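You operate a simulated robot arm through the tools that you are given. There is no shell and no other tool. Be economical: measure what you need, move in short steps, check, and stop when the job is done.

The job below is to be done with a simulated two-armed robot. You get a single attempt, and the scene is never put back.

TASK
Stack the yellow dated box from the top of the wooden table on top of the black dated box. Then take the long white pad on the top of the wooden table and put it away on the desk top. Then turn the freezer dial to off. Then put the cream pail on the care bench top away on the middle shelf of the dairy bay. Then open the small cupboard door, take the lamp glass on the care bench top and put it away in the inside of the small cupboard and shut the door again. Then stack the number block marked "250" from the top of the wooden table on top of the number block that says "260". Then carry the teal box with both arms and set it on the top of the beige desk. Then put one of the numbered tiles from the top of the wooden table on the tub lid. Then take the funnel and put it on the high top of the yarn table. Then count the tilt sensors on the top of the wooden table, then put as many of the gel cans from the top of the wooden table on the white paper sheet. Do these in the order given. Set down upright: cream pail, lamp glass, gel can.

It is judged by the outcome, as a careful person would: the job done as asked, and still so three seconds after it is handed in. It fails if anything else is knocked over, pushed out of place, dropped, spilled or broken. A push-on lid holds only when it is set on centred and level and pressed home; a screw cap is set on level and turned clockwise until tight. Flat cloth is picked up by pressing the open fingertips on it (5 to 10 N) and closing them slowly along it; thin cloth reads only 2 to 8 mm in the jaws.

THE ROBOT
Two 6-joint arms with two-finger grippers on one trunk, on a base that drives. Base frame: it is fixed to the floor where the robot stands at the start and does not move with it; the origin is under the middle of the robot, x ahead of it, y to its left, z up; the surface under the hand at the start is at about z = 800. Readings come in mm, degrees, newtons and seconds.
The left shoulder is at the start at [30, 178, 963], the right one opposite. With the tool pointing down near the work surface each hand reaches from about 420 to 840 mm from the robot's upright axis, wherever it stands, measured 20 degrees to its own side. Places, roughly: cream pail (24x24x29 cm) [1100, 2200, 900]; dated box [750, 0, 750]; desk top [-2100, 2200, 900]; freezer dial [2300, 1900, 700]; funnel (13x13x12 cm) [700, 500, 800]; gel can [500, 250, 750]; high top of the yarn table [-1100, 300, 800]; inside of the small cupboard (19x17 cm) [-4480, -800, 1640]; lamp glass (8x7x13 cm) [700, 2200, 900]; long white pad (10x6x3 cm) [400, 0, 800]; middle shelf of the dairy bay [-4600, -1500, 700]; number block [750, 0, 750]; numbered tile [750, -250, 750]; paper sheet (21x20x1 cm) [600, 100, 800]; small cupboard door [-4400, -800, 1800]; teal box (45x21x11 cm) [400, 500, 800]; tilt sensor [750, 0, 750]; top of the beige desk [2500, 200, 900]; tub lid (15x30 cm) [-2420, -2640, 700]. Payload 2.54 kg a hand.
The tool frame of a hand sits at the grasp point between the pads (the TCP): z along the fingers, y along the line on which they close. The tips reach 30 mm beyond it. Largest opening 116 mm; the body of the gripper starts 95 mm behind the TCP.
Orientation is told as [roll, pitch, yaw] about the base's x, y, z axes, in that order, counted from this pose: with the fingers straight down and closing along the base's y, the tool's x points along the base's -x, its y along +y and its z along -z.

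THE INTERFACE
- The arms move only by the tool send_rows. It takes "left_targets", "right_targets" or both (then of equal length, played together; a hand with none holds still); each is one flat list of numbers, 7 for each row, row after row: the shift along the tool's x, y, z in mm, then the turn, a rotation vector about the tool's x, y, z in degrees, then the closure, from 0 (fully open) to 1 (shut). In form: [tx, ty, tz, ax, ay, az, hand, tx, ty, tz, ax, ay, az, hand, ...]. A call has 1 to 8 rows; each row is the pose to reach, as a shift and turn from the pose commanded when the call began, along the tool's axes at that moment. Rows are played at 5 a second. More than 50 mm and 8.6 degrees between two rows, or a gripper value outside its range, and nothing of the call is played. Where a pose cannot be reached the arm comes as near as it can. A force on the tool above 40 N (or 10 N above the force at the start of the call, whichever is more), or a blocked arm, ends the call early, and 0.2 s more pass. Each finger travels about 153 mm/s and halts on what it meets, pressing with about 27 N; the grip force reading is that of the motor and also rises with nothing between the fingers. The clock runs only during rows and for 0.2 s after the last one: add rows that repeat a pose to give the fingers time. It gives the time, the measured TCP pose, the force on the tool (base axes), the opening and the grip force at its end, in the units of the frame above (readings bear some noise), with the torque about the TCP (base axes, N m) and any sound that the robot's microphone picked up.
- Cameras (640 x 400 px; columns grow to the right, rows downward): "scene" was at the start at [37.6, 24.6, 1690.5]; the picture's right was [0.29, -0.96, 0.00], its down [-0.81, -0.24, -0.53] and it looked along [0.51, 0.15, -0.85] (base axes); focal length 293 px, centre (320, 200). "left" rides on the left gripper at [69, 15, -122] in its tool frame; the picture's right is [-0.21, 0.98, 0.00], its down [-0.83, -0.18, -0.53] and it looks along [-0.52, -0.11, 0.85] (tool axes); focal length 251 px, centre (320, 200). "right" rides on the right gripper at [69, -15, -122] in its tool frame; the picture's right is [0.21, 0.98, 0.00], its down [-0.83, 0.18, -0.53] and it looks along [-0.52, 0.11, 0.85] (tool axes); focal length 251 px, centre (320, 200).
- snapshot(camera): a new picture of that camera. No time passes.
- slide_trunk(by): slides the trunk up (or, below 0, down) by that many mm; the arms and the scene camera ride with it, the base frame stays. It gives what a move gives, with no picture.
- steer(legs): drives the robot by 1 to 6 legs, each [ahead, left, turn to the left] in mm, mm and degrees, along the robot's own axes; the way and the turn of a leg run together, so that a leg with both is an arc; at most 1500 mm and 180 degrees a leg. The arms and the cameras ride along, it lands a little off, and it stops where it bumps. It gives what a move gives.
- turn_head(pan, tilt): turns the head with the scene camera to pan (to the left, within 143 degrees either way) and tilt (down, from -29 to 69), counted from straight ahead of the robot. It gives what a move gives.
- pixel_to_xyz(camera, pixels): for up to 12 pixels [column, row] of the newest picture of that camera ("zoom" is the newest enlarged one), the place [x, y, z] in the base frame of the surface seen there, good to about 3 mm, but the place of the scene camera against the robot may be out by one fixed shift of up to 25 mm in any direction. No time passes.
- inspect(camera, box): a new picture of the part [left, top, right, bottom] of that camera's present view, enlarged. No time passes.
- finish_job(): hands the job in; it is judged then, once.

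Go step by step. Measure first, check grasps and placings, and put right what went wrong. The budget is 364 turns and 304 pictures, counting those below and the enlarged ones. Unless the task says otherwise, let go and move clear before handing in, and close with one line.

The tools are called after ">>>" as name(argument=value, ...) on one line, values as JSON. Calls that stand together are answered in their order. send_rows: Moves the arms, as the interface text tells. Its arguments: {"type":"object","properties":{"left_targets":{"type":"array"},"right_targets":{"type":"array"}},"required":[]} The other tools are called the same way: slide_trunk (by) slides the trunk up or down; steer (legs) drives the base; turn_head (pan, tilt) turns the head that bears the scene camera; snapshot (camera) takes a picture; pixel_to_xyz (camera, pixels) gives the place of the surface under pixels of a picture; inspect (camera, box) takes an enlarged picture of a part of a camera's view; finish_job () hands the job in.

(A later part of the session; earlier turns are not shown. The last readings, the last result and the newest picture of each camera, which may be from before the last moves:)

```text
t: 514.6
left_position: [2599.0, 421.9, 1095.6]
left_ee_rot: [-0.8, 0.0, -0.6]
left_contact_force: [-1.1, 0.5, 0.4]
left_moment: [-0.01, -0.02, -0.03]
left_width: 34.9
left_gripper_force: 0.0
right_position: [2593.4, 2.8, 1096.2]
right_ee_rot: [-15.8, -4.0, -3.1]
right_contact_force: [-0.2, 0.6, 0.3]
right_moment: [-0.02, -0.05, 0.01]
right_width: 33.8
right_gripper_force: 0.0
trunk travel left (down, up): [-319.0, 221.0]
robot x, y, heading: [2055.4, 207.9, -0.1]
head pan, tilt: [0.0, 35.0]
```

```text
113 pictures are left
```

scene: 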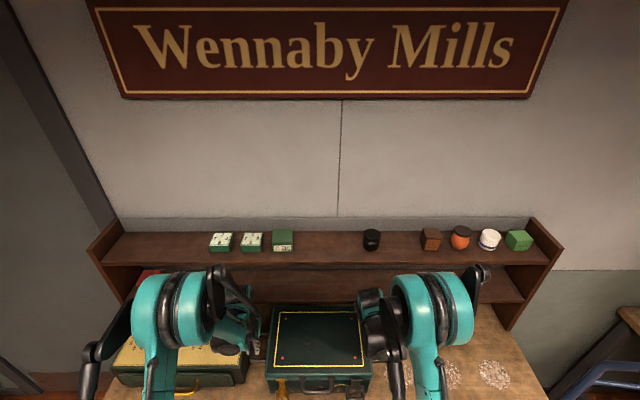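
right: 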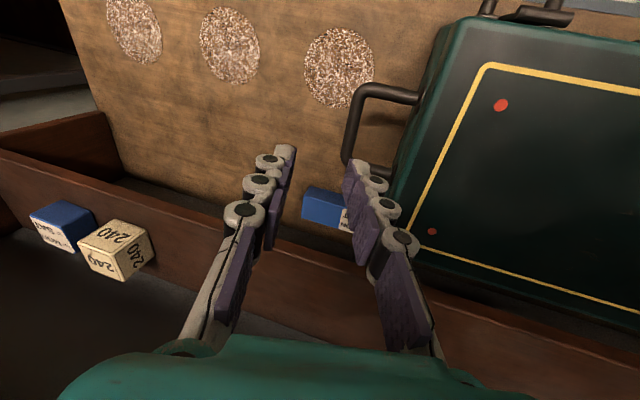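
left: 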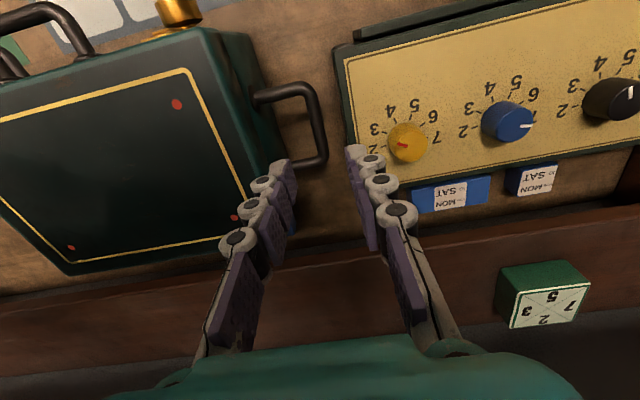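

The teal box sits on the desk clear of everything. Back out and return to the front of the wooden table.

>>> steer(legs=[[-560, 0, 0], [0, 1010, 0], [-1400, 0, 0], [-240, 0, 0], [0, -1300, 0]])

>>> turn_head(pan=0, tilt=55)

>>> snapshot(camera="scene")

>>> snapshot(camera="left")

```text
t: 536.8
left_position: [402.4, 153.9, 1094.7]
left_ee_rot: [-0.8, 0.1, 0.4]
left_contact_force: [-0.5, -1.0, 0.4]
left_moment: [0.02, 0.0, 0.0]
left_width: 34.7
left_gripper_force: 0.0
right_position: [404.1, -266.1, 1094.6]
right_ee_rot: [-15.8, -3.8, -1.9]
right_contact_force: [0.0, 0.2, 0.0]
right_moment: [0.04, -0.05, 0.01]
right_width: 33.6
right_gripper_force: 0.2
trunk travel left (down, up): [-319.0, 221.0]
robot x, y, heading: [-144.4, -70.8, 0.9]
head pan, tilt: [0.0, 35.0]
```

```text
t: 537.7
left_position: [403.1, 153.9, 1094.8]
left_ee_rot: [-0.8, 0.2, 0.4]
left_contact_force: [0.2, 0.8, -0.6]
left_moment: [0.0, 0.0, 0.01]
left_width: 34.9
left_gripper_force: 0.0
right_position: [404.6, -265.2, 1093.8]
right_ee_rot: [-15.8, -3.8, -1.9]
right_contact_force: [0.3, 0.5, 0.6]
right_moment: [0.0, 0.02, -0.04]
right_width: 33.5
right_gripper_force: 0.0
trunk travel left (down, up): [-319.0, 221.0]
robot x, y, heading: [-140.7, -68.2, 0.7]
head pan, tilt: [0.0, 55.0]
```

```text
112 pictures are left
```

scene: 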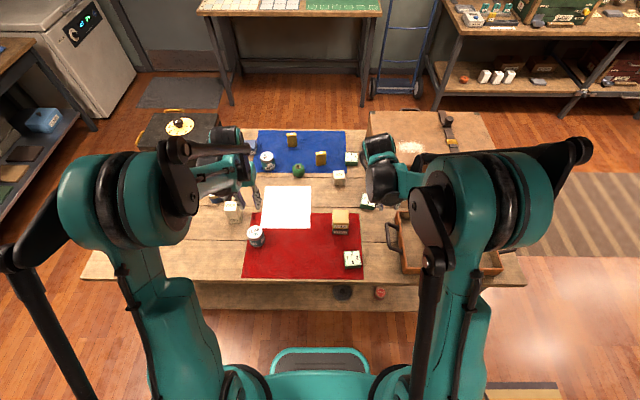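

```text
111 pictures are left
```

left: 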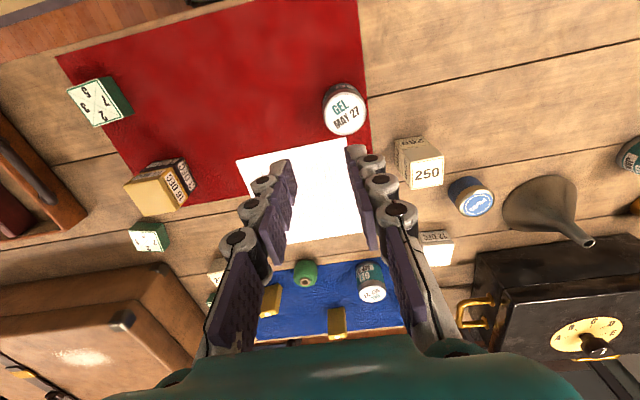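

The nearest tile lies on the red cloth at left-picture (100,100). Move the right hand aside and measure the tile.

>>> pixel_to_xyz(camera="left", pixels=[[70, 92], [104, 79], [120, 115], [88, 124], [96, 102], [128, 105]])

>>> inspect(camera="left", box=[50, 60, 150, 140])

>>> send_rows(right_targets=[0, -40, -6, 0, 0, 0, 0.5, 0, -80, -12, 0, 0, 0, 0.5, 0, -120, -18, 0, 0, 0, 0.5, 0, -160, -24, 0, 0, 0, 0.5])

```text
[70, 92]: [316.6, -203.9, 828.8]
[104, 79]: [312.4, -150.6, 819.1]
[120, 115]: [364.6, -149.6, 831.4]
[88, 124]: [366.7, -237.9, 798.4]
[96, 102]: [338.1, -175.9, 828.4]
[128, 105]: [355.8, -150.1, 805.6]
```

```text
5.00 times, centred on (100, 100) of left
```

zoom: 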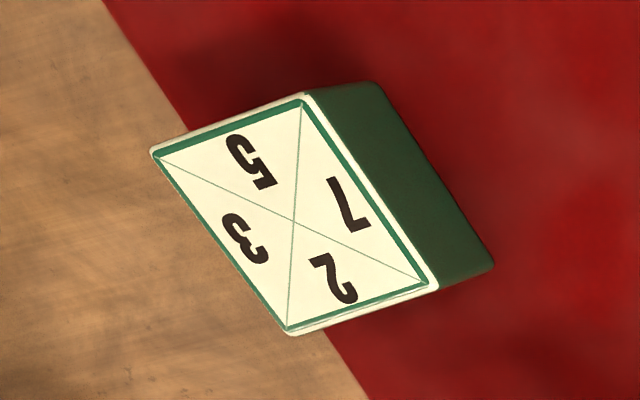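

```text
t: 538.7
left_position: [402.3, 153.5, 1095.0]
left_ee_rot: [-0.8, 0.2, 0.4]
left_contact_force: [-0.6, -0.1, 0.4]
left_moment: [-0.01, -0.01, 0.01]
left_width: 34.9
left_gripper_force: 0.1
right_position: [402.8, -308.3, 1162.1]
right_ee_rot: [-15.7, -4.8, -5.7]
right_contact_force: [0.0, 0.7, -0.1]
right_moment: [0.01, -0.02, -0.01]
right_width: 58.2
right_gripper_force: 0.1
right hand out of reach, approached as far as the arm can: row 1, 2, 3, 4
trunk travel left (down, up): [-319.0, 221.0]
robot x, y, heading: [-143.1, -66.9, 0.9]
head pan, tilt: [0.0, 55.0]
```

Tile centre ≈(340,-177), aligned, 52 mm, top 829. Move the left hand above it.

>>> send_rows(left_targets=[8, -41, 15, 0, 0, 0, 0.5, 16, -82, 30, 0, 0, 0, 0.4, 23, -123, 45, 0, 0, 0, 0.3, 31, -164, 60, 0, 0, 0, 0.3, 39, -205, 75, 0, 0, 0, 0.3, 47, -246, 90, 0, 0, 0, 0.3, 55, -287, 105, 0, 0, 0, 0.3, 62, -330, 120, 0, 0, 0, 0.3])

>>> snapshot(camera="left")

```text
t: 540.5
left_position: [342.6, -180.8, 978.1]
left_ee_rot: [-0.8, 0.1, 0.5]
left_contact_force: [-0.2, -1.0, -0.1]
left_moment: [0.04, -0.01, 0.02]
left_width: 81.2
left_gripper_force: 0.0
right_position: [403.9, -308.3, 1161.6]
right_ee_rot: [-15.6, -4.8, -5.7]
right_contact_force: [-0.3, 0.0, -0.2]
right_moment: [0.03, -0.03, 0.0]
right_width: 58.0
right_gripper_force: 0.0
trunk travel left (down, up): [-319.0, 221.0]
robot x, y, heading: [-140.8, -65.5, 0.7]
head pan, tilt: [0.0, 55.0]
```

```text
109 pictures are left
```

left: 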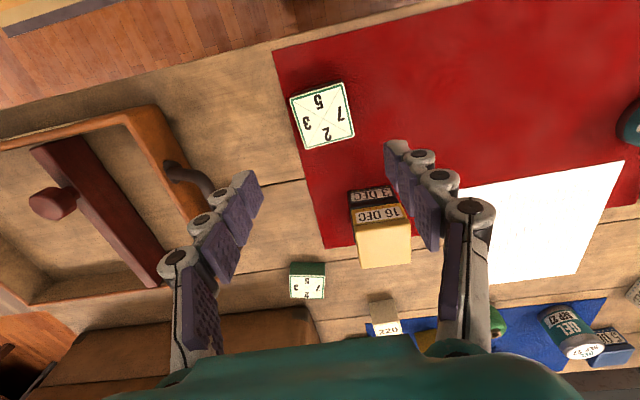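

>>> pixel_to_xyz(camera="left", pixels=[[292, 102], [340, 84], [353, 134], [306, 147], [322, 117], [410, 255]])

>>> send_rows(left_targets=[1, 4, 45, 0, 0, 0, 0.3, 2, 4, 90, 0, 0, 0, 0.3, 2, 4, 120, 0, 0, 0, 0.3])

>>> snapshot(camera="left")

```text
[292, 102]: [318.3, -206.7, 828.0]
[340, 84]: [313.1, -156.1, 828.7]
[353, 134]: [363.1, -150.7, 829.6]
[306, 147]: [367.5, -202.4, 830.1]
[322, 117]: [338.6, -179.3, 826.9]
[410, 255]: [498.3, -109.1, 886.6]
```

```text
t: 541.3
left_position: [339.7, -175.7, 859.2]
left_ee_rot: [-0.7, 0.3, 0.4]
left_contact_force: [0.1, -0.3, 0.5]
left_moment: [0.01, -0.01, 0.0]
left_width: 81.3
left_gripper_force: 0.0
right_position: [403.5, -306.5, 1161.9]
right_ee_rot: [-15.8, -4.7, -5.6]
right_contact_force: [-0.1, -0.3, 1.1]
right_moment: [-0.05, -0.03, 0.0]
right_width: 57.9
right_gripper_force: 0.1
trunk travel left (down, up): [-319.0, 221.0]
robot x, y, heading: [-141.3, -69.6, 1.2]
head pan, tilt: [0.0, 55.0]
```

```text
108 pictures are left
```

left: 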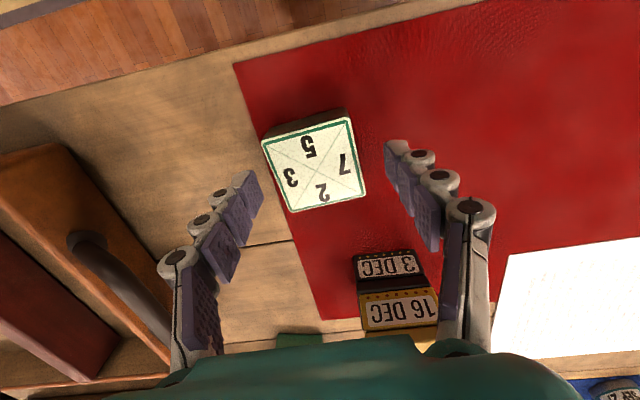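

Tile centre (340,-179), yaw ≈+5.5°. Rotate to match, lower and grip.

>>> send_rows(left_targets=[0, -3, 12, 0, 0, -5, 0.3, 0, -3, 25, 0, 0, -5, 0.3, 0, -3, 25, 0, 0, -5, 0.5, 0, -3, 25, 0, 0, -5, 0.7, 0, -3, 25, 0, 0, -5, 0.7])

>>> slide_trunk(by=200)

>>> snapshot(camera="left")

```text
t: 542.5
left_position: [339.0, -180.5, 834.8]
left_ee_rot: [-0.8, 0.3, 5.4]
left_contact_force: [-0.9, 0.2, -0.3]
left_moment: [-0.02, 0.0, 0.01]
left_width: 57.2
left_gripper_force: 27.3
right_position: [403.0, -306.9, 1162.3]
right_ee_rot: [-15.8, -4.8, -5.8]
right_contact_force: [-0.6, -0.1, -0.8]
right_moment: [0.0, 0.03, -0.01]
right_width: 57.9
right_gripper_force: 0.0
trunk travel left (down, up): [-319.0, 221.0]
robot x, y, heading: [-144.1, -70.5, 0.7]
head pan, tilt: [0.0, 55.0]
```

```text
t: 544.6
left_position: [339.2, -180.9, 1033.8]
left_ee_rot: [-0.8, 0.3, 5.4]
left_contact_force: [-0.6, 0.1, -0.8]
left_moment: [0.0, -0.02, 0.0]
left_width: 57.4
left_gripper_force: 27.4
right_position: [404.1, -307.4, 1362.4]
right_ee_rot: [-15.6, -4.8, -5.6]
right_contact_force: [1.6, 0.4, -0.5]
right_moment: [-0.02, 0.02, 0.0]
right_width: 58.3
right_gripper_force: 0.1
trunk travel left (down, up): [-519.0, 21.0]
robot x, y, heading: [-140.7, -69.4, 0.9]
head pan, tilt: [0.0, 55.0]
```

```text
107 pictures are left
```

left: 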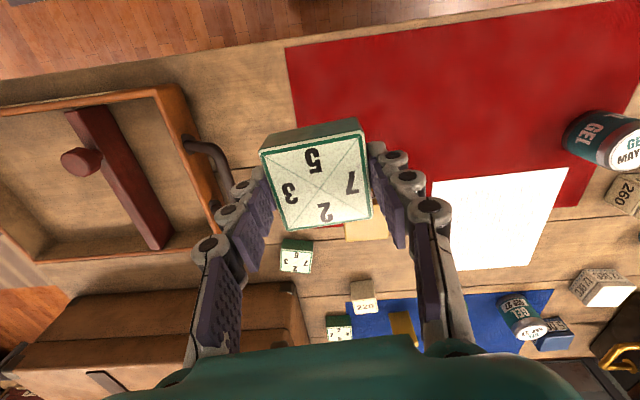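

Tile held. Look toward the tub lid (pan -131).

>>> turn_head(pan=-130, tilt=22)

>>> snapshot(camera="scene")

>>> turn_head(pan=-80, tilt=22)

>>> snapshot(camera="scene")

```text
t: 546.8
left_position: [339.6, -180.2, 1034.4]
left_ee_rot: [-0.8, 0.3, 5.4]
left_contact_force: [0.6, -0.4, -1.1]
left_moment: [-0.02, -0.02, -0.01]
left_width: 57.1
left_gripper_force: 26.6
right_position: [403.4, -306.6, 1363.1]
right_ee_rot: [-15.7, -4.8, -5.7]
right_contact_force: [-0.3, -0.4, 0.3]
right_moment: [-0.01, 0.0, 0.01]
right_width: 58.2
right_gripper_force: 0.1
trunk travel left (down, up): [-519.0, 21.0]
robot x, y, heading: [-143.3, -70.2, 0.6]
head pan, tilt: [-130.0, 22.0]
```

```text
106 pictures are left
```

scene: 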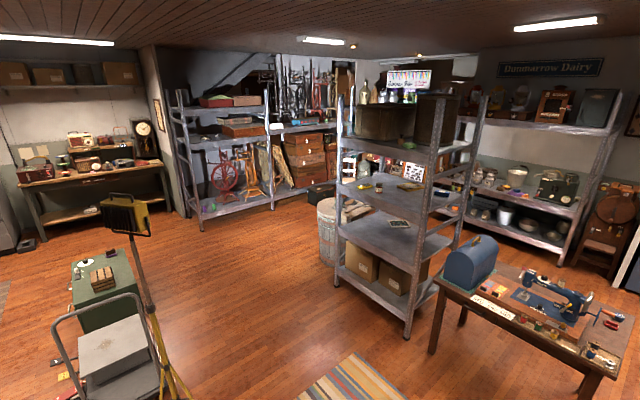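

```text
t: 547.9
left_position: [339.2, -180.5, 1033.3]
left_ee_rot: [-0.8, 0.3, 5.4]
left_contact_force: [0.0, 0.4, -1.0]
left_moment: [0.0, 0.01, -0.04]
left_width: 57.3
left_gripper_force: 27.6
right_position: [403.1, -307.7, 1362.2]
right_ee_rot: [-15.8, -4.8, -5.7]
right_contact_force: [-0.3, -0.3, 0.4]
right_moment: [0.0, 0.01, 0.02]
right_width: 57.7
right_gripper_force: 0.0
trunk travel left (down, up): [-519.0, 21.0]
robot x, y, heading: [-141.8, -69.1, 0.8]
head pan, tilt: [-80.0, 22.0]
```

```text
105 pictures are left
```

scene: 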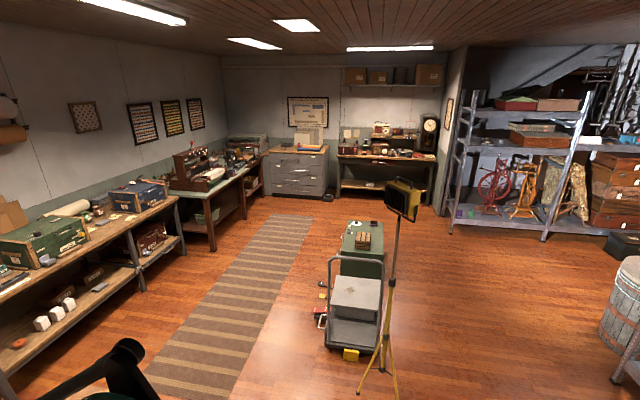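

The wooden tub stands at (330,215) in the first view. Measure it and obstacles by looking again.

>>> turn_head(pan=-130, tilt=25)

>>> snapshot(camera="scene")

>>> inspect(camera="scene", box=[290, 140, 450, 330])

>>> pixel_to_xyz(camera="scene", pixels=[[328, 187], [320, 190], [345, 192], [328, 240], [340, 260], [410, 320], [150, 350], [180, 370], [95, 345], [440, 330], [310, 185], [200, 210]])

```text
t: 549.1
left_position: [339.1, -180.7, 1034.4]
left_ee_rot: [-0.8, 0.3, 5.5]
left_contact_force: [0.6, -0.6, -1.1]
left_moment: [0.0, 0.0, 0.03]
left_width: 57.2
left_gripper_force: 26.9
right_position: [402.7, -308.2, 1361.8]
right_ee_rot: [-15.9, -4.7, -5.7]
right_contact_force: [-0.2, 0.1, 0.0]
right_moment: [0.03, 0.0, -0.01]
right_width: 58.2
right_gripper_force: 0.0
trunk travel left (down, up): [-519.0, 21.0]
robot x, y, heading: [-138.1, -67.9, 0.9]
head pan, tilt: [-130.0, 25.0]
```

```text
104 pictures are left
```

scene: 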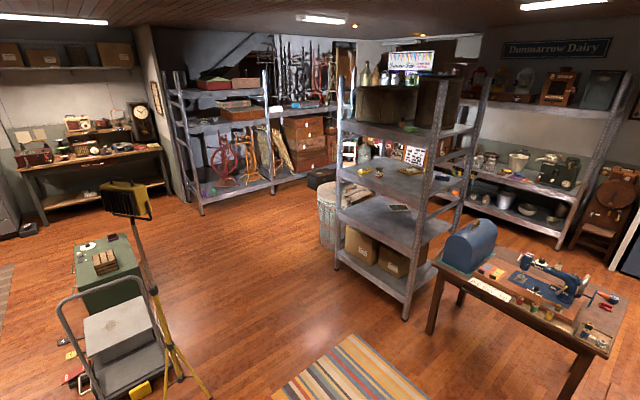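

```text
2.11 times, centred on (370, 235) of scene
```

zoom: 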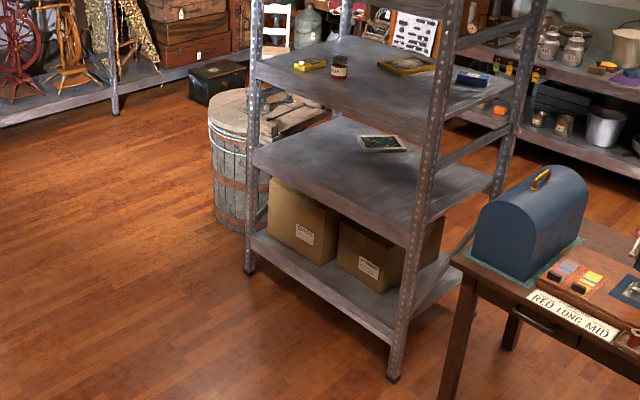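

```text
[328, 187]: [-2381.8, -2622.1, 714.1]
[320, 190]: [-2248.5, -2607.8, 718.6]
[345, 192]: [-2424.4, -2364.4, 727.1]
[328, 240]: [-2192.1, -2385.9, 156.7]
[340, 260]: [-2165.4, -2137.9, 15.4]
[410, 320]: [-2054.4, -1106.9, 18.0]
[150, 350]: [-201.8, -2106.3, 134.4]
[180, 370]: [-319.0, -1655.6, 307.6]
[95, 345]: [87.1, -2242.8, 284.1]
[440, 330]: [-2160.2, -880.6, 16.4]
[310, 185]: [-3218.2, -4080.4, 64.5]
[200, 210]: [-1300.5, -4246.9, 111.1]
```

>>> pixel_to_xyz(camera="scene", pixels=[[605, 355], [437, 262], [432, 328], [560, 340], [585, 375], [405, 315], [338, 265], [325, 205], [322, 185], [335, 190], [160, 300], [350, 340]])

>>> inspect(camera="scene", box=[300, 165, 370, 260])

```text
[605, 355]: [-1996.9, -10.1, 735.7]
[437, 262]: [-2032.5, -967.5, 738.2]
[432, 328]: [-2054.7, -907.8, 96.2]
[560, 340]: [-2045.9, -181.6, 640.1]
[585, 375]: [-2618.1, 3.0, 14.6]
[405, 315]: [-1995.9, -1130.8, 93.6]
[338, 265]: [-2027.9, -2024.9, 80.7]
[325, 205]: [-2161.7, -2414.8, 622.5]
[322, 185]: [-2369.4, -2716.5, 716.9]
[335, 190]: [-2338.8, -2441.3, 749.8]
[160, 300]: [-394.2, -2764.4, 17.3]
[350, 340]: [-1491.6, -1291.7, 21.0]
```

```text
4.21 times, centred on (335, 212) of scene
```

zoom: 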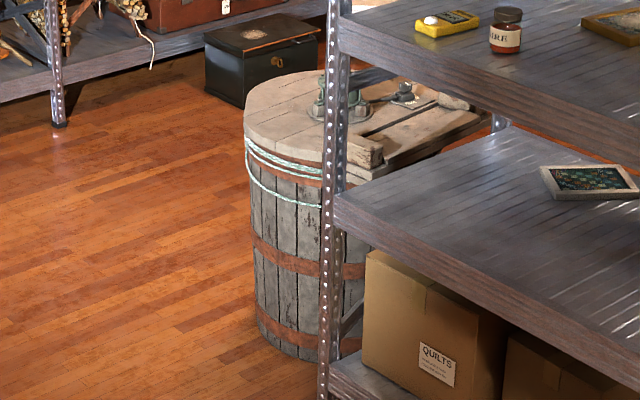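

Racks' east faces lie at x≈-2000, so the lane x≈-1150 is free. Drive there and face the tub from the east.

>>> steer(legs=[[0, -500, -0.8], [-1000, 0, 0], [0, -1030, 0], [0, -1030, 0], [0, 0, 179]])

>>> turn_head(pan=0, tilt=35)

>>> snapshot(camera="scene")

```text
t: 574.1
left_position: [-1662.0, -2488.6, 1033.0]
left_ee_rot: [-0.9, 0.3, -178.9]
left_contact_force: [0.7, -0.2, -1.4]
left_moment: [-0.01, -0.03, -0.01]
left_width: 57.3
left_gripper_force: 27.4
right_position: [-1717.2, -2356.8, 1362.1]
right_ee_rot: [-15.7, -4.8, 170.2]
right_contact_force: [-1.1, 0.7, -0.1]
right_moment: [-0.01, 0.01, 0.0]
right_width: 57.9
right_gripper_force: 0.1
trunk travel left (down, up): [-519.0, 21.0]
robot x, y, heading: [-1189.5, -2633.8, 176.7]
head pan, tilt: [-130.0, 25.0]
```

```text
t: 576.2
left_position: [-1661.8, -2488.1, 1032.3]
left_ee_rot: [-0.8, 0.4, -178.9]
left_contact_force: [0.2, -0.8, -2.3]
left_moment: [-0.02, 0.02, 0.01]
left_width: 57.2
left_gripper_force: 27.0
right_position: [-1716.6, -2356.1, 1362.6]
right_ee_rot: [-15.6, -4.9, 170.1]
right_contact_force: [0.2, -1.8, -0.2]
right_moment: [0.02, 0.01, -0.02]
right_width: 57.9
right_gripper_force: 0.0
trunk travel left (down, up): [-519.0, 21.0]
robot x, y, heading: [-1190.1, -2636.0, 176.7]
head pan, tilt: [0.0, 35.0]
```

```text
101 pictures are left
```

scene: 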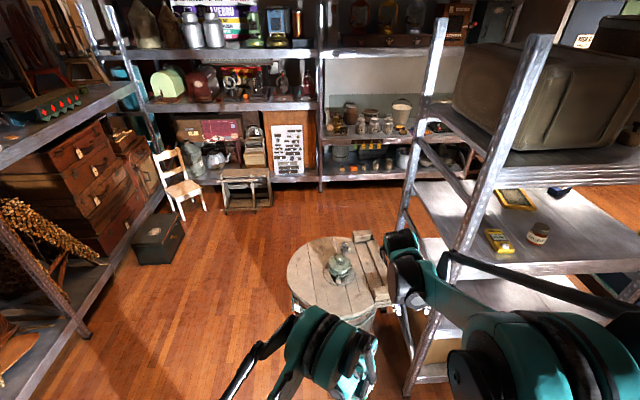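

Zoom on the tub lid.

>>> inspect(camera="scene", box=[270, 215, 410, 335])

>>> pixel_to_xyz(camera="zoom", pixels=[[150, 250], [100, 190], [200, 330], [250, 130], [320, 190], [300, 320], [400, 130], [460, 250], [230, 330], [150, 180], [420, 350], [350, 60]])

```text
3.33 times, centred on (340, 275) of scene
```

zoom: 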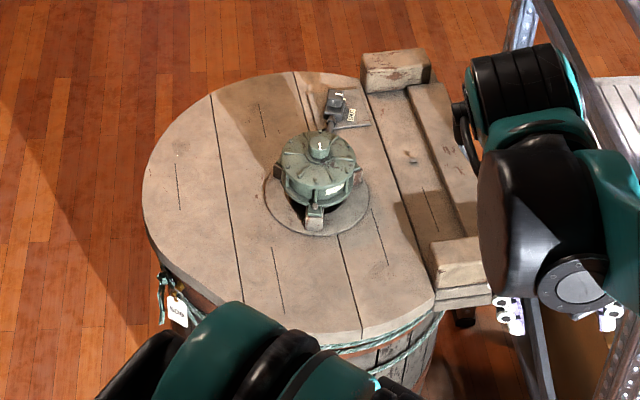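

```text
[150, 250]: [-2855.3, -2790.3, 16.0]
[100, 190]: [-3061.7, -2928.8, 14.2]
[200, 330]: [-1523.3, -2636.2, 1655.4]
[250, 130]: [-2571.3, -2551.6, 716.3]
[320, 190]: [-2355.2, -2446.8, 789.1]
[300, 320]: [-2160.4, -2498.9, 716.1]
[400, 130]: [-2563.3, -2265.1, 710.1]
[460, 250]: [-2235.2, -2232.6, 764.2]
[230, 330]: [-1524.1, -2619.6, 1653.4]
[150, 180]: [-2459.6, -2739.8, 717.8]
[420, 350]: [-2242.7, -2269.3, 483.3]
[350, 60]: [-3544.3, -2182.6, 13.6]
```

Lid's clear left part ≈(-2420,-2640), z≈698; the gear sits mid-lid. Approach with heading 180, robot y≈-2740.

>>> steer(legs=[[0, 0, 3.3], [0, 110, 0], [560, 0, 0]])

>>> slide_trunk(by=-240)

>>> turn_head(pan=-10, tilt=55)

>>> snapshot(camera="scene")

>>> snapshot(camera="left")

```text
t: 580.6
left_position: [-2232.3, -2627.1, 1034.8]
left_ee_rot: [-0.8, 0.2, -175.3]
left_contact_force: [-0.4, -0.5, -2.1]
left_moment: [0.0, 0.03, 0.0]
left_width: 57.3
left_gripper_force: 27.2
right_position: [-2294.7, -2500.6, 1362.3]
right_ee_rot: [-15.8, -4.9, 173.7]
right_contact_force: [0.2, 0.3, 0.5]
right_moment: [0.03, -0.02, 0.01]
right_width: 58.0
right_gripper_force: 0.1
trunk travel left (down, up): [-519.0, 21.0]
robot x, y, heading: [-1757.6, -2745.5, -179.9]
head pan, tilt: [0.0, 35.0]
```

```text
t: 583.1
left_position: [-2233.3, -2627.5, 794.2]
left_ee_rot: [-0.8, 0.3, -175.2]
left_contact_force: [0.3, -0.7, -1.5]
left_moment: [0.01, 0.02, 0.01]
left_width: 57.3
left_gripper_force: 26.9
right_position: [-2295.7, -2499.1, 1123.5]
right_ee_rot: [-15.7, -4.8, 173.6]
right_contact_force: [1.1, -0.6, -0.1]
right_moment: [-0.03, 0.0, -0.01]
right_width: 58.1
right_gripper_force: 0.1
trunk travel left (down, up): [-279.0, 261.0]
robot x, y, heading: [-1751.0, -2746.7, -179.9]
head pan, tilt: [0.0, 35.0]
```

```text
t: 584.0
left_position: [-2233.1, -2628.6, 793.4]
left_ee_rot: [-0.8, 0.4, -175.4]
left_contact_force: [0.0, 0.7, -1.7]
left_moment: [0.02, -0.01, 0.02]
left_width: 57.2
left_gripper_force: 26.9
right_position: [-2295.1, -2501.3, 1122.5]
right_ee_rot: [-15.7, -4.7, 173.5]
right_contact_force: [-0.6, -0.6, 0.1]
right_moment: [0.01, 0.01, -0.01]
right_width: 58.4
right_gripper_force: 0.1
trunk travel left (down, up): [-279.0, 261.0]
robot x, y, heading: [-1755.6, -2747.9, -179.8]
head pan, tilt: [-10.0, 55.0]
```

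```text
99 pictures are left
```

scene: 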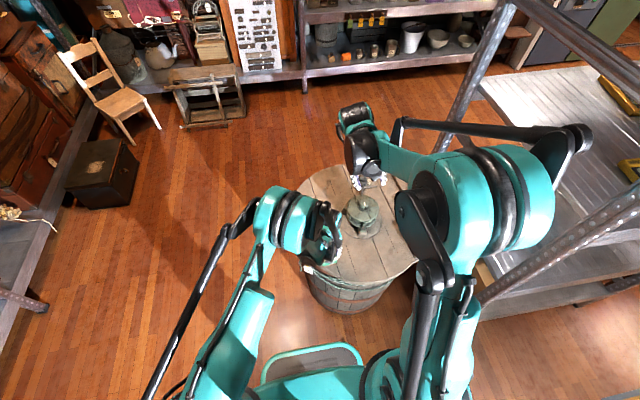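

```text
98 pictures are left
```

left: 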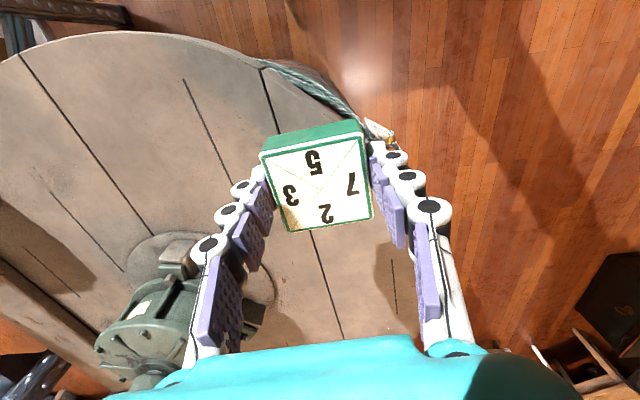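

>>> pixel_to_xyz(camera="left", pixels=[[330, 260], [335, 310], [270, 290], [262, 315], [385, 290], [300, 300], [400, 330], [150, 230], [215, 310], [350, 250]])

```text
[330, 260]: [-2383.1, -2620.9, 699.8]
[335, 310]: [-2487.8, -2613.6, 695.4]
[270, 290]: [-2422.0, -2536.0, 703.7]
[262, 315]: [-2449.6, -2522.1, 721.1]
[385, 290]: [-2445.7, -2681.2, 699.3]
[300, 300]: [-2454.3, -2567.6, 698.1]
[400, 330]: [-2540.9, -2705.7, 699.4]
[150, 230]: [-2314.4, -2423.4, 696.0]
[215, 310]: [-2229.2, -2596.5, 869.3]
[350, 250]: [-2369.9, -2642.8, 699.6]
```

Lid z=699; target (-2410,-2645), clear of the gear. Move there.

>>> send_rows(left_targets=[-45, 0.6, 0, 0, 0, 0, 0.7, -90, 1.2, 0, 0, 0, 0, 0.7, -135, 1.8, 10, 0, 0, 0, 0.7, -177, 2.4, 20, 0, 0, 0, 0.7, -177, 2.4, 45, 0, 0, 0, 0.7])

>>> snapshot(camera="left")

```text
t: 585.2
left_position: [-2388.8, -2655.2, 775.9]
left_ee_rot: [-0.8, 0.2, -175.3]
left_contact_force: [0.7, 0.6, -1.9]
left_moment: [0.0, 0.0, 0.04]
left_width: 57.4
left_gripper_force: 26.7
left hand out of reach, approached as far as the arm can: row 4, 5
right_position: [-2296.0, -2499.5, 1122.3]
right_ee_rot: [-15.7, -4.8, 173.7]
right_contact_force: [-0.3, 0.4, 0.1]
right_moment: [0.01, -0.01, 0.02]
right_width: 57.9
right_gripper_force: 0.1
trunk travel left (down, up): [-279.0, 261.0]
robot x, y, heading: [-1755.5, -2744.7, -180.2]
head pan, tilt: [-10.0, 55.0]
```

```text
97 pictures are left
```

left: 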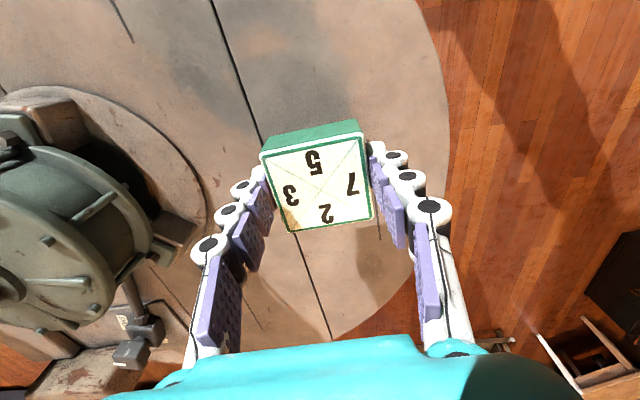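

Good spot over the lid. Lower by trunk to contact.

>>> slide_trunk(by=-39)

>>> slide_trunk(by=-3)

```text
t: 586.0
left_position: [-2388.5, -2652.5, 737.8]
left_ee_rot: [-0.9, 0.3, -175.4]
left_contact_force: [-0.3, 0.1, -1.6]
left_moment: [0.01, -0.02, -0.02]
left_width: 57.4
left_gripper_force: 27.2
right_position: [-2294.6, -2499.9, 1083.7]
right_ee_rot: [-15.7, -4.8, 173.7]
right_contact_force: [-1.2, 0.3, -0.9]
right_moment: [-0.05, 0.0, -0.02]
right_width: 58.2
right_gripper_force: 0.1
trunk travel left (down, up): [-240.0, 300.0]
robot x, y, heading: [-1754.8, -2745.0, -179.8]
head pan, tilt: [-10.0, 55.0]
```

```text
t: 586.5
left_position: [-2388.0, -2652.2, 735.3]
left_ee_rot: [-0.8, 0.2, -175.2]
left_contact_force: [-1.1, -0.8, 8.9]
left_moment: [-0.22, -0.28, -0.04]
left_width: 57.0
left_gripper_force: 27.2
right_position: [-2296.2, -2500.5, 1080.4]
right_ee_rot: [-15.7, -4.8, 173.6]
right_contact_force: [-0.1, 0.4, 0.4]
right_moment: [0.01, -0.02, 0.02]
right_width: 57.9
right_gripper_force: 0.0
trunk travel left (down, up): [-237.0, 303.0]
robot x, y, heading: [-1750.0, -2745.9, -179.8]
head pan, tilt: [-10.0, 55.0]
```

Contact. Release, lift, check.

>>> send_rows(left_targets=[0, 0, 0, 0, 0, 0, 0.55, 0, 0, 0, 0, 0, 0, 0.4, 0, 0, 0, 0, 0, 0, 0.35, 0, 0, -40, 0, 0, 0, 0.35, 0, 0, -85, 0, 0, 0, 0.35, 0, 0, -130, 0, 0, 0, 0.35])

>>> snapshot(camera="left")

```text
t: 587.9
left_position: [-2387.6, -2656.5, 863.7]
left_ee_rot: [-1.0, 0.2, -175.2]
left_contact_force: [0.0, -0.3, 0.3]
left_moment: [0.01, -0.01, 0.02]
left_width: 75.5
left_gripper_force: 0.2
right_position: [-2295.3, -2500.5, 1081.7]
right_ee_rot: [-15.6, -5.0, 173.7]
right_contact_force: [-0.1, -0.2, -0.8]
right_moment: [0.03, 0.02, 0.01]
right_width: 58.1
right_gripper_force: 0.1
trunk travel left (down, up): [-237.0, 303.0]
robot x, y, heading: [-1754.2, -2744.2, -179.8]
head pan, tilt: [-10.0, 55.0]
```

```text
96 pictures are left
```

left: 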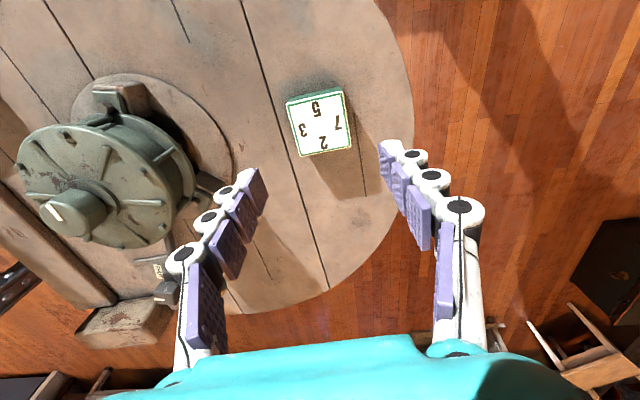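

Tile lies flat on the tub lid. Now return to the wooden table for the funnel.

>>> slide_trunk(by=220)

>>> steer(legs=[[-600, 0, 0], [0, -1030, 0], [0, -1000, 0], [0, 0, -179.8], [1000, 0, 0], [0, 1200, 0]])

>>> turn_head(pan=0, tilt=50)

>>> snapshot(camera="scene")

```text
t: 590.2
left_position: [-2388.6, -2655.6, 1082.2]
left_ee_rot: [-0.8, 0.2, -175.3]
left_contact_force: [-0.2, 0.3, 0.3]
left_moment: [0.01, 0.02, 0.01]
left_width: 75.6
left_gripper_force: 0.1
right_position: [-2295.5, -2500.0, 1300.1]
right_ee_rot: [-15.8, -4.8, 173.6]
right_contact_force: [1.0, 0.3, 0.3]
right_moment: [0.01, -0.03, 0.0]
right_width: 57.9
right_gripper_force: 0.0
trunk travel left (down, up): [-457.0, 83.0]
robot x, y, heading: [-1752.7, -2742.7, -180.0]
head pan, tilt: [-10.0, 55.0]
```

```text
t: 621.4
left_position: [429.8, 498.8, 1082.8]
left_ee_rot: [-0.9, 0.3, 6.9]
left_contact_force: [-0.3, 0.2, 0.3]
left_moment: [-0.03, -0.02, 0.01]
left_width: 75.6
left_gripper_force: 0.0
right_position: [342.3, 338.7, 1300.3]
right_ee_rot: [-15.7, -4.8, -4.2]
right_contact_force: [0.0, -0.7, 0.9]
right_moment: [-0.01, 0.02, 0.01]
right_width: 58.0
right_gripper_force: 0.1
trunk travel left (down, up): [-457.0, 83.0]
robot x, y, heading: [-212.4, 563.1, 2.2]
head pan, tilt: [-10.0, 55.0]
```

```text
t: 622.1
left_position: [428.3, 498.2, 1083.1]
left_ee_rot: [-0.9, 0.2, 6.9]
left_contact_force: [-0.5, -0.6, 0.0]
left_moment: [0.0, 0.0, -0.03]
left_width: 75.5
left_gripper_force: 0.1
right_position: [341.7, 340.2, 1300.8]
right_ee_rot: [-15.7, -4.8, -4.2]
right_contact_force: [0.6, 0.1, 0.6]
right_moment: [-0.01, 0.0, 0.0]
right_width: 58.0
right_gripper_force: 0.0
trunk travel left (down, up): [-457.0, 83.0]
robot x, y, heading: [-206.7, 564.0, 2.3]
head pan, tilt: [0.0, 50.0]
```

```text
95 pictures are left
```

scene: 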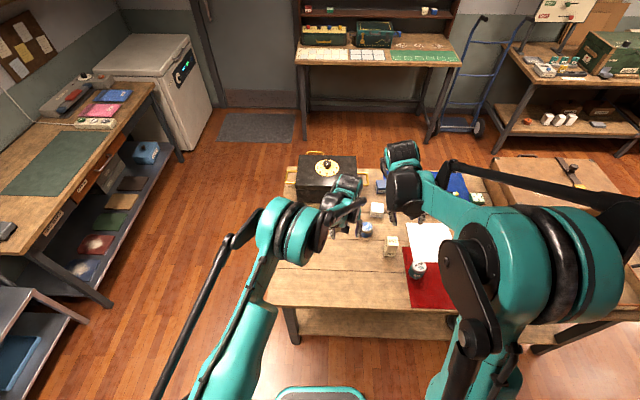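

>>> steer(legs=[[120, 0, -2.3]])

>>> snapshot(camera="left")

```text
t: 623.4
left_position: [545.3, 476.3, 1082.2]
left_ee_rot: [-0.8, 0.3, 4.6]
left_contact_force: [-0.6, -0.7, -0.8]
left_moment: [0.0, 0.01, 0.01]
left_width: 75.4
left_gripper_force: 0.0
right_position: [450.5, 319.8, 1299.9]
right_ee_rot: [-15.7, -4.9, -6.5]
right_contact_force: [0.4, -0.1, -0.3]
right_moment: [0.06, -0.03, 0.01]
right_width: 57.8
right_gripper_force: 0.1
trunk travel left (down, up): [-457.0, 83.0]
robot x, y, heading: [-86.8, 563.9, 0.0]
head pan, tilt: [0.0, 50.0]
```

```text
94 pictures are left
```

left: 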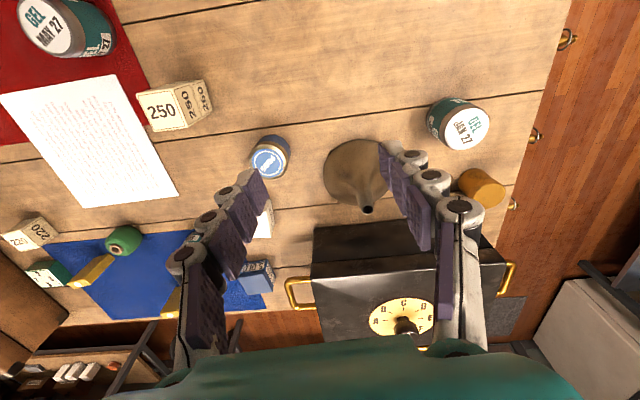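

Funnel (mouth down, spout up) at (362,180). Measure spout and surroundings.

>>> inspect(camera="left", box=[300, 120, 440, 240])

>>> pixel_to_xyz(camera="left", pixels=[[368, 208], [366, 200], [364, 190], [360, 180], [330, 165], [380, 150], [355, 140], [345, 195], [370, 235], [340, 230], [400, 240]])

```text
3.33 times, centred on (370, 180) of left
```

zoom: 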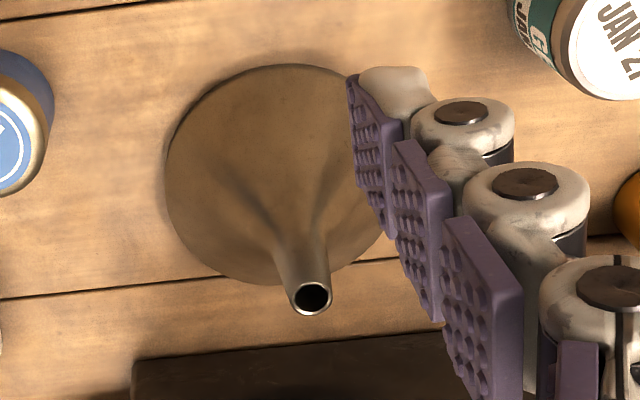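

```text
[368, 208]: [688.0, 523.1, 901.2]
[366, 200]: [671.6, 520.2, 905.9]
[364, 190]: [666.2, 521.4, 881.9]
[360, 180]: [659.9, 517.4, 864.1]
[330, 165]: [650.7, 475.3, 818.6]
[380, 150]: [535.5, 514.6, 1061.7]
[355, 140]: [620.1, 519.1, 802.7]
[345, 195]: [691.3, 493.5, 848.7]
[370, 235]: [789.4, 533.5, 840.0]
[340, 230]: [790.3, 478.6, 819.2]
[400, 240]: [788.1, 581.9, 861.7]
```

Spout axis ≈(682,522), top ≈ 920. Move the left hand over it.

>>> send_rows(left_targets=[-35, 9, 20, 0, 0, 1.2, 0.4, -70, 18, 40, 0, 0, 2.4, 0.4, -106, 26, 60, 0, 0, 3.6, 0.4, -141, 35, 82, 0, 0, 4.6, 0.4])

>>> snapshot(camera="left")

>>> inspect(camera="left", box=[240, 60, 400, 200])

```text
t: 624.4
left_position: [637.5, 534.9, 1029.6]
left_ee_rot: [-1.0, 0.0, -0.1]
left_contact_force: [0.1, -0.7, -0.3]
left_moment: [-0.01, -0.02, 0.0]
left_width: 69.6
left_gripper_force: 0.0
left hand out of reach, approached as far as the arm can: row 3, 4
right_position: [451.1, 320.4, 1301.0]
right_ee_rot: [-15.6, -4.8, -6.4]
right_contact_force: [0.7, 0.0, -0.2]
right_moment: [-0.02, -0.04, 0.01]
right_width: 57.9
right_gripper_force: 0.1
trunk travel left (down, up): [-457.0, 83.0]
robot x, y, heading: [-90.5, 568.9, -0.1]
head pan, tilt: [0.0, 50.0]
```

```text
92 pictures are left
```

left: 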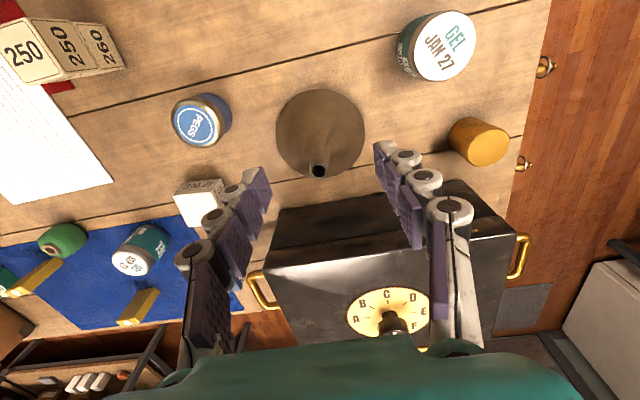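

```text
2.86 times, centred on (320, 130) of left
```

zoom: 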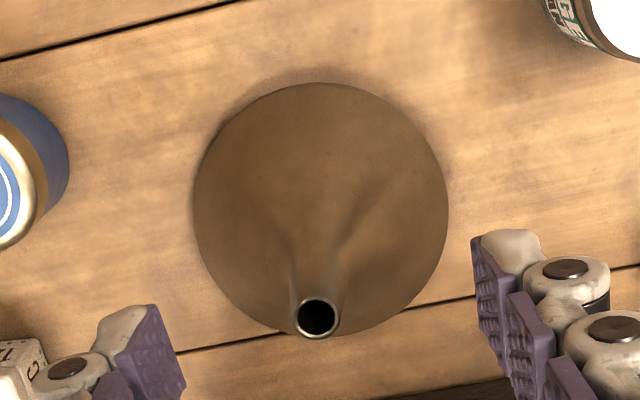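

Lower the trunk 60 to regain reach, then align over the spout.

>>> pixel_to_xyz(camera="zoom", pixels=[[297, 312], [338, 312], [317, 337], [317, 298], [200, 210], [445, 210], [320, 85], [300, 280], [335, 280]])

>>> slide_trunk(by=-60)

>>> send_rows(left_targets=[-22, -6, 0, 0, 0, 0, 0.4, -45, -12, 0, 0, 0, 0, 0.4])

>>> snapshot(camera="left")

```text
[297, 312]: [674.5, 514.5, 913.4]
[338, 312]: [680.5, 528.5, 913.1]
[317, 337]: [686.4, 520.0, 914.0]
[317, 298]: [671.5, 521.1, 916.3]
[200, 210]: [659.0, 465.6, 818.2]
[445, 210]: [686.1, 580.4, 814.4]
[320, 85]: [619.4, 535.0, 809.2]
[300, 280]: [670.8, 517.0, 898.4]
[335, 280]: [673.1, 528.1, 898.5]
```

```text
t: 625.4
left_position: [637.6, 531.6, 970.1]
left_ee_rot: [-0.9, 0.0, 0.0]
left_contact_force: [-0.4, 0.1, 0.1]
left_moment: [0.0, 0.04, 0.01]
left_width: 69.7
left_gripper_force: 0.1
right_position: [451.6, 320.4, 1240.6]
right_ee_rot: [-15.7, -4.8, -6.6]
right_contact_force: [-0.7, 0.6, -0.5]
right_moment: [-0.04, 0.0, 0.02]
right_width: 57.9
right_gripper_force: 0.0
trunk travel left (down, up): [-397.0, 143.0]
robot x, y, heading: [-90.2, 571.6, -0.2]
head pan, tilt: [0.0, 50.0]
```

```text
t: 626.0
left_position: [648.1, 529.1, 987.2]
left_ee_rot: [-0.9, -0.1, -0.1]
left_contact_force: [0.0, -0.2, 0.2]
left_moment: [-0.03, 0.0, -0.02]
left_width: 69.6
left_gripper_force: 0.0
left hand out of reach, approached as far as the arm can: row 1, 2
right_position: [451.5, 320.3, 1240.3]
right_ee_rot: [-15.7, -4.8, -6.5]
right_contact_force: [-0.1, 0.5, -0.3]
right_moment: [-0.03, 0.01, -0.03]
right_width: 58.1
right_gripper_force: 0.0
trunk travel left (down, up): [-397.0, 143.0]
robot x, y, heading: [-92.5, 570.6, -0.2]
head pan, tilt: [0.0, 50.0]
```

```text
90 pictures are left
```

left: 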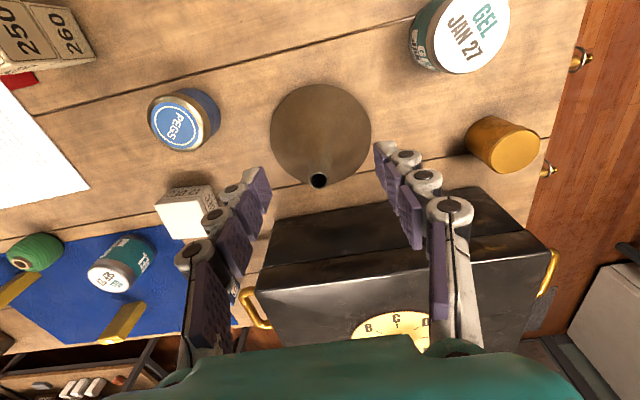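

Spout centre (678,521), top 915. Base forward 30, shift 8 mm, lower with trunk to z≈905.

>>> steer(legs=[[30, 0, 0]])

>>> send_rows(left_targets=[0, -7, 0, 0, 0, 0, 0.5, 0, -7, 0, 0, 0, 0, 0.5])

>>> slide_trunk(by=-60)

>>> snapshot(camera="left")

```text
t: 626.8
left_position: [674.3, 528.7, 989.4]
left_ee_rot: [-1.0, -0.2, 0.0]
left_contact_force: [-0.2, 0.2, 0.5]
left_moment: [-0.01, -0.03, 0.02]
left_width: 69.5
left_gripper_force: 0.1
right_position: [479.1, 319.9, 1241.4]
right_ee_rot: [-15.7, -5.0, -6.4]
right_contact_force: [-0.3, -0.4, 1.0]
right_moment: [0.02, -0.03, 0.04]
right_width: 58.0
right_gripper_force: 0.0
trunk travel left (down, up): [-397.0, 143.0]
robot x, y, heading: [-61.5, 567.4, -0.0]
head pan, tilt: [0.0, 50.0]
```

```text
t: 627.4
left_position: [677.0, 523.2, 987.1]
left_ee_rot: [-1.0, -0.1, -0.1]
left_contact_force: [0.3, 0.6, 0.5]
left_moment: [-0.02, 0.03, 0.03]
left_width: 58.0
left_gripper_force: 0.2
right_position: [480.5, 320.8, 1240.1]
right_ee_rot: [-15.7, -4.7, -6.5]
right_contact_force: [-0.2, 0.1, -0.6]
right_moment: [-0.02, 0.04, 0.0]
right_width: 58.2
right_gripper_force: 0.0
trunk travel left (down, up): [-397.0, 143.0]
robot x, y, heading: [-62.9, 569.9, 0.0]
head pan, tilt: [0.0, 50.0]
```

```text
t: 628.4
left_position: [677.0, 522.8, 928.8]
left_ee_rot: [-1.0, -0.2, -0.1]
left_contact_force: [0.2, -0.2, 0.4]
left_moment: [-0.01, 0.0, 0.01]
left_width: 58.0
left_gripper_force: 0.0
right_position: [481.1, 319.9, 1180.8]
right_ee_rot: [-15.7, -4.8, -6.5]
right_contact_force: [-0.3, -0.2, 0.3]
right_moment: [0.0, 0.01, -0.01]
right_width: 58.1
right_gripper_force: 0.1
trunk travel left (down, up): [-337.0, 203.0]
robot x, y, heading: [-60.6, 564.0, -0.1]
head pan, tilt: [0.0, 50.0]
```

```text
89 pictures are left
```

left: 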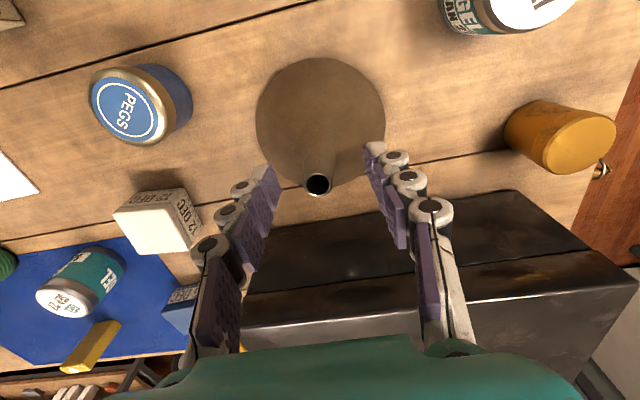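

Centred. Lower 24 more and grip the spout.

>>> slide_trunk(by=-24)

>>> send_rows(left_targets=[0, 0, 0, 0, 0, 0, 0.7, 0, 0, 0, 0, 0, 0, 0.85, 0, 0, 0, 0, 0, 0, 0.95, 0, 0, 0, 0, 0, 0, 0.95])

>>> slide_trunk(by=40)

>>> snapshot(camera="left")

```text
t: 629.1
left_position: [675.2, 522.8, 904.7]
left_ee_rot: [-0.9, -0.3, -0.1]
left_contact_force: [-0.4, -0.1, 0.2]
left_moment: [0.03, -0.03, -0.01]
left_width: 58.1
left_gripper_force: 0.0
right_position: [479.6, 320.9, 1157.4]
right_ee_rot: [-15.6, -4.8, -6.5]
right_contact_force: [-0.3, -0.3, -0.7]
right_moment: [-0.01, 0.01, 0.05]
right_width: 57.9
right_gripper_force: 0.1
trunk travel left (down, up): [-313.0, 227.0]
robot x, y, heading: [-64.1, 564.6, -0.1]
head pan, tilt: [0.0, 50.0]
```

```text
t: 630.1
left_position: [676.3, 523.9, 904.9]
left_ee_rot: [-1.1, -0.3, -0.1]
left_contact_force: [0.5, 0.8, 0.1]
left_moment: [0.01, 0.02, -0.03]
left_width: 23.7
left_gripper_force: 27.1
right_position: [481.1, 320.0, 1155.7]
right_ee_rot: [-15.7, -4.8, -6.5]
right_contact_force: [-0.3, -1.4, -0.1]
right_moment: [-0.01, 0.02, 0.0]
right_width: 57.9
right_gripper_force: 0.1
trunk travel left (down, up): [-313.0, 227.0]
robot x, y, heading: [-62.7, 565.0, -0.1]
head pan, tilt: [0.0, 50.0]
```

```text
t: 631.0
left_position: [676.3, 522.8, 943.5]
left_ee_rot: [-1.1, -0.2, -0.1]
left_contact_force: [0.4, -0.5, -0.4]
left_moment: [0.04, -0.02, 0.0]
left_width: 23.4
left_gripper_force: 26.4
right_position: [481.0, 320.7, 1196.5]
right_ee_rot: [-15.7, -4.8, -6.5]
right_contact_force: [0.0, 0.0, -0.3]
right_moment: [0.02, 0.01, -0.04]
right_width: 58.0
right_gripper_force: 0.1
trunk travel left (down, up): [-353.0, 187.0]
robot x, y, heading: [-61.3, 566.9, 0.0]
head pan, tilt: [0.0, 50.0]
```

```text
88 pictures are left
```

left: 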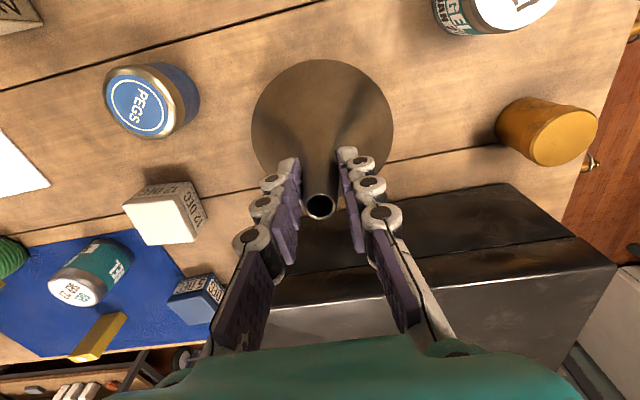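

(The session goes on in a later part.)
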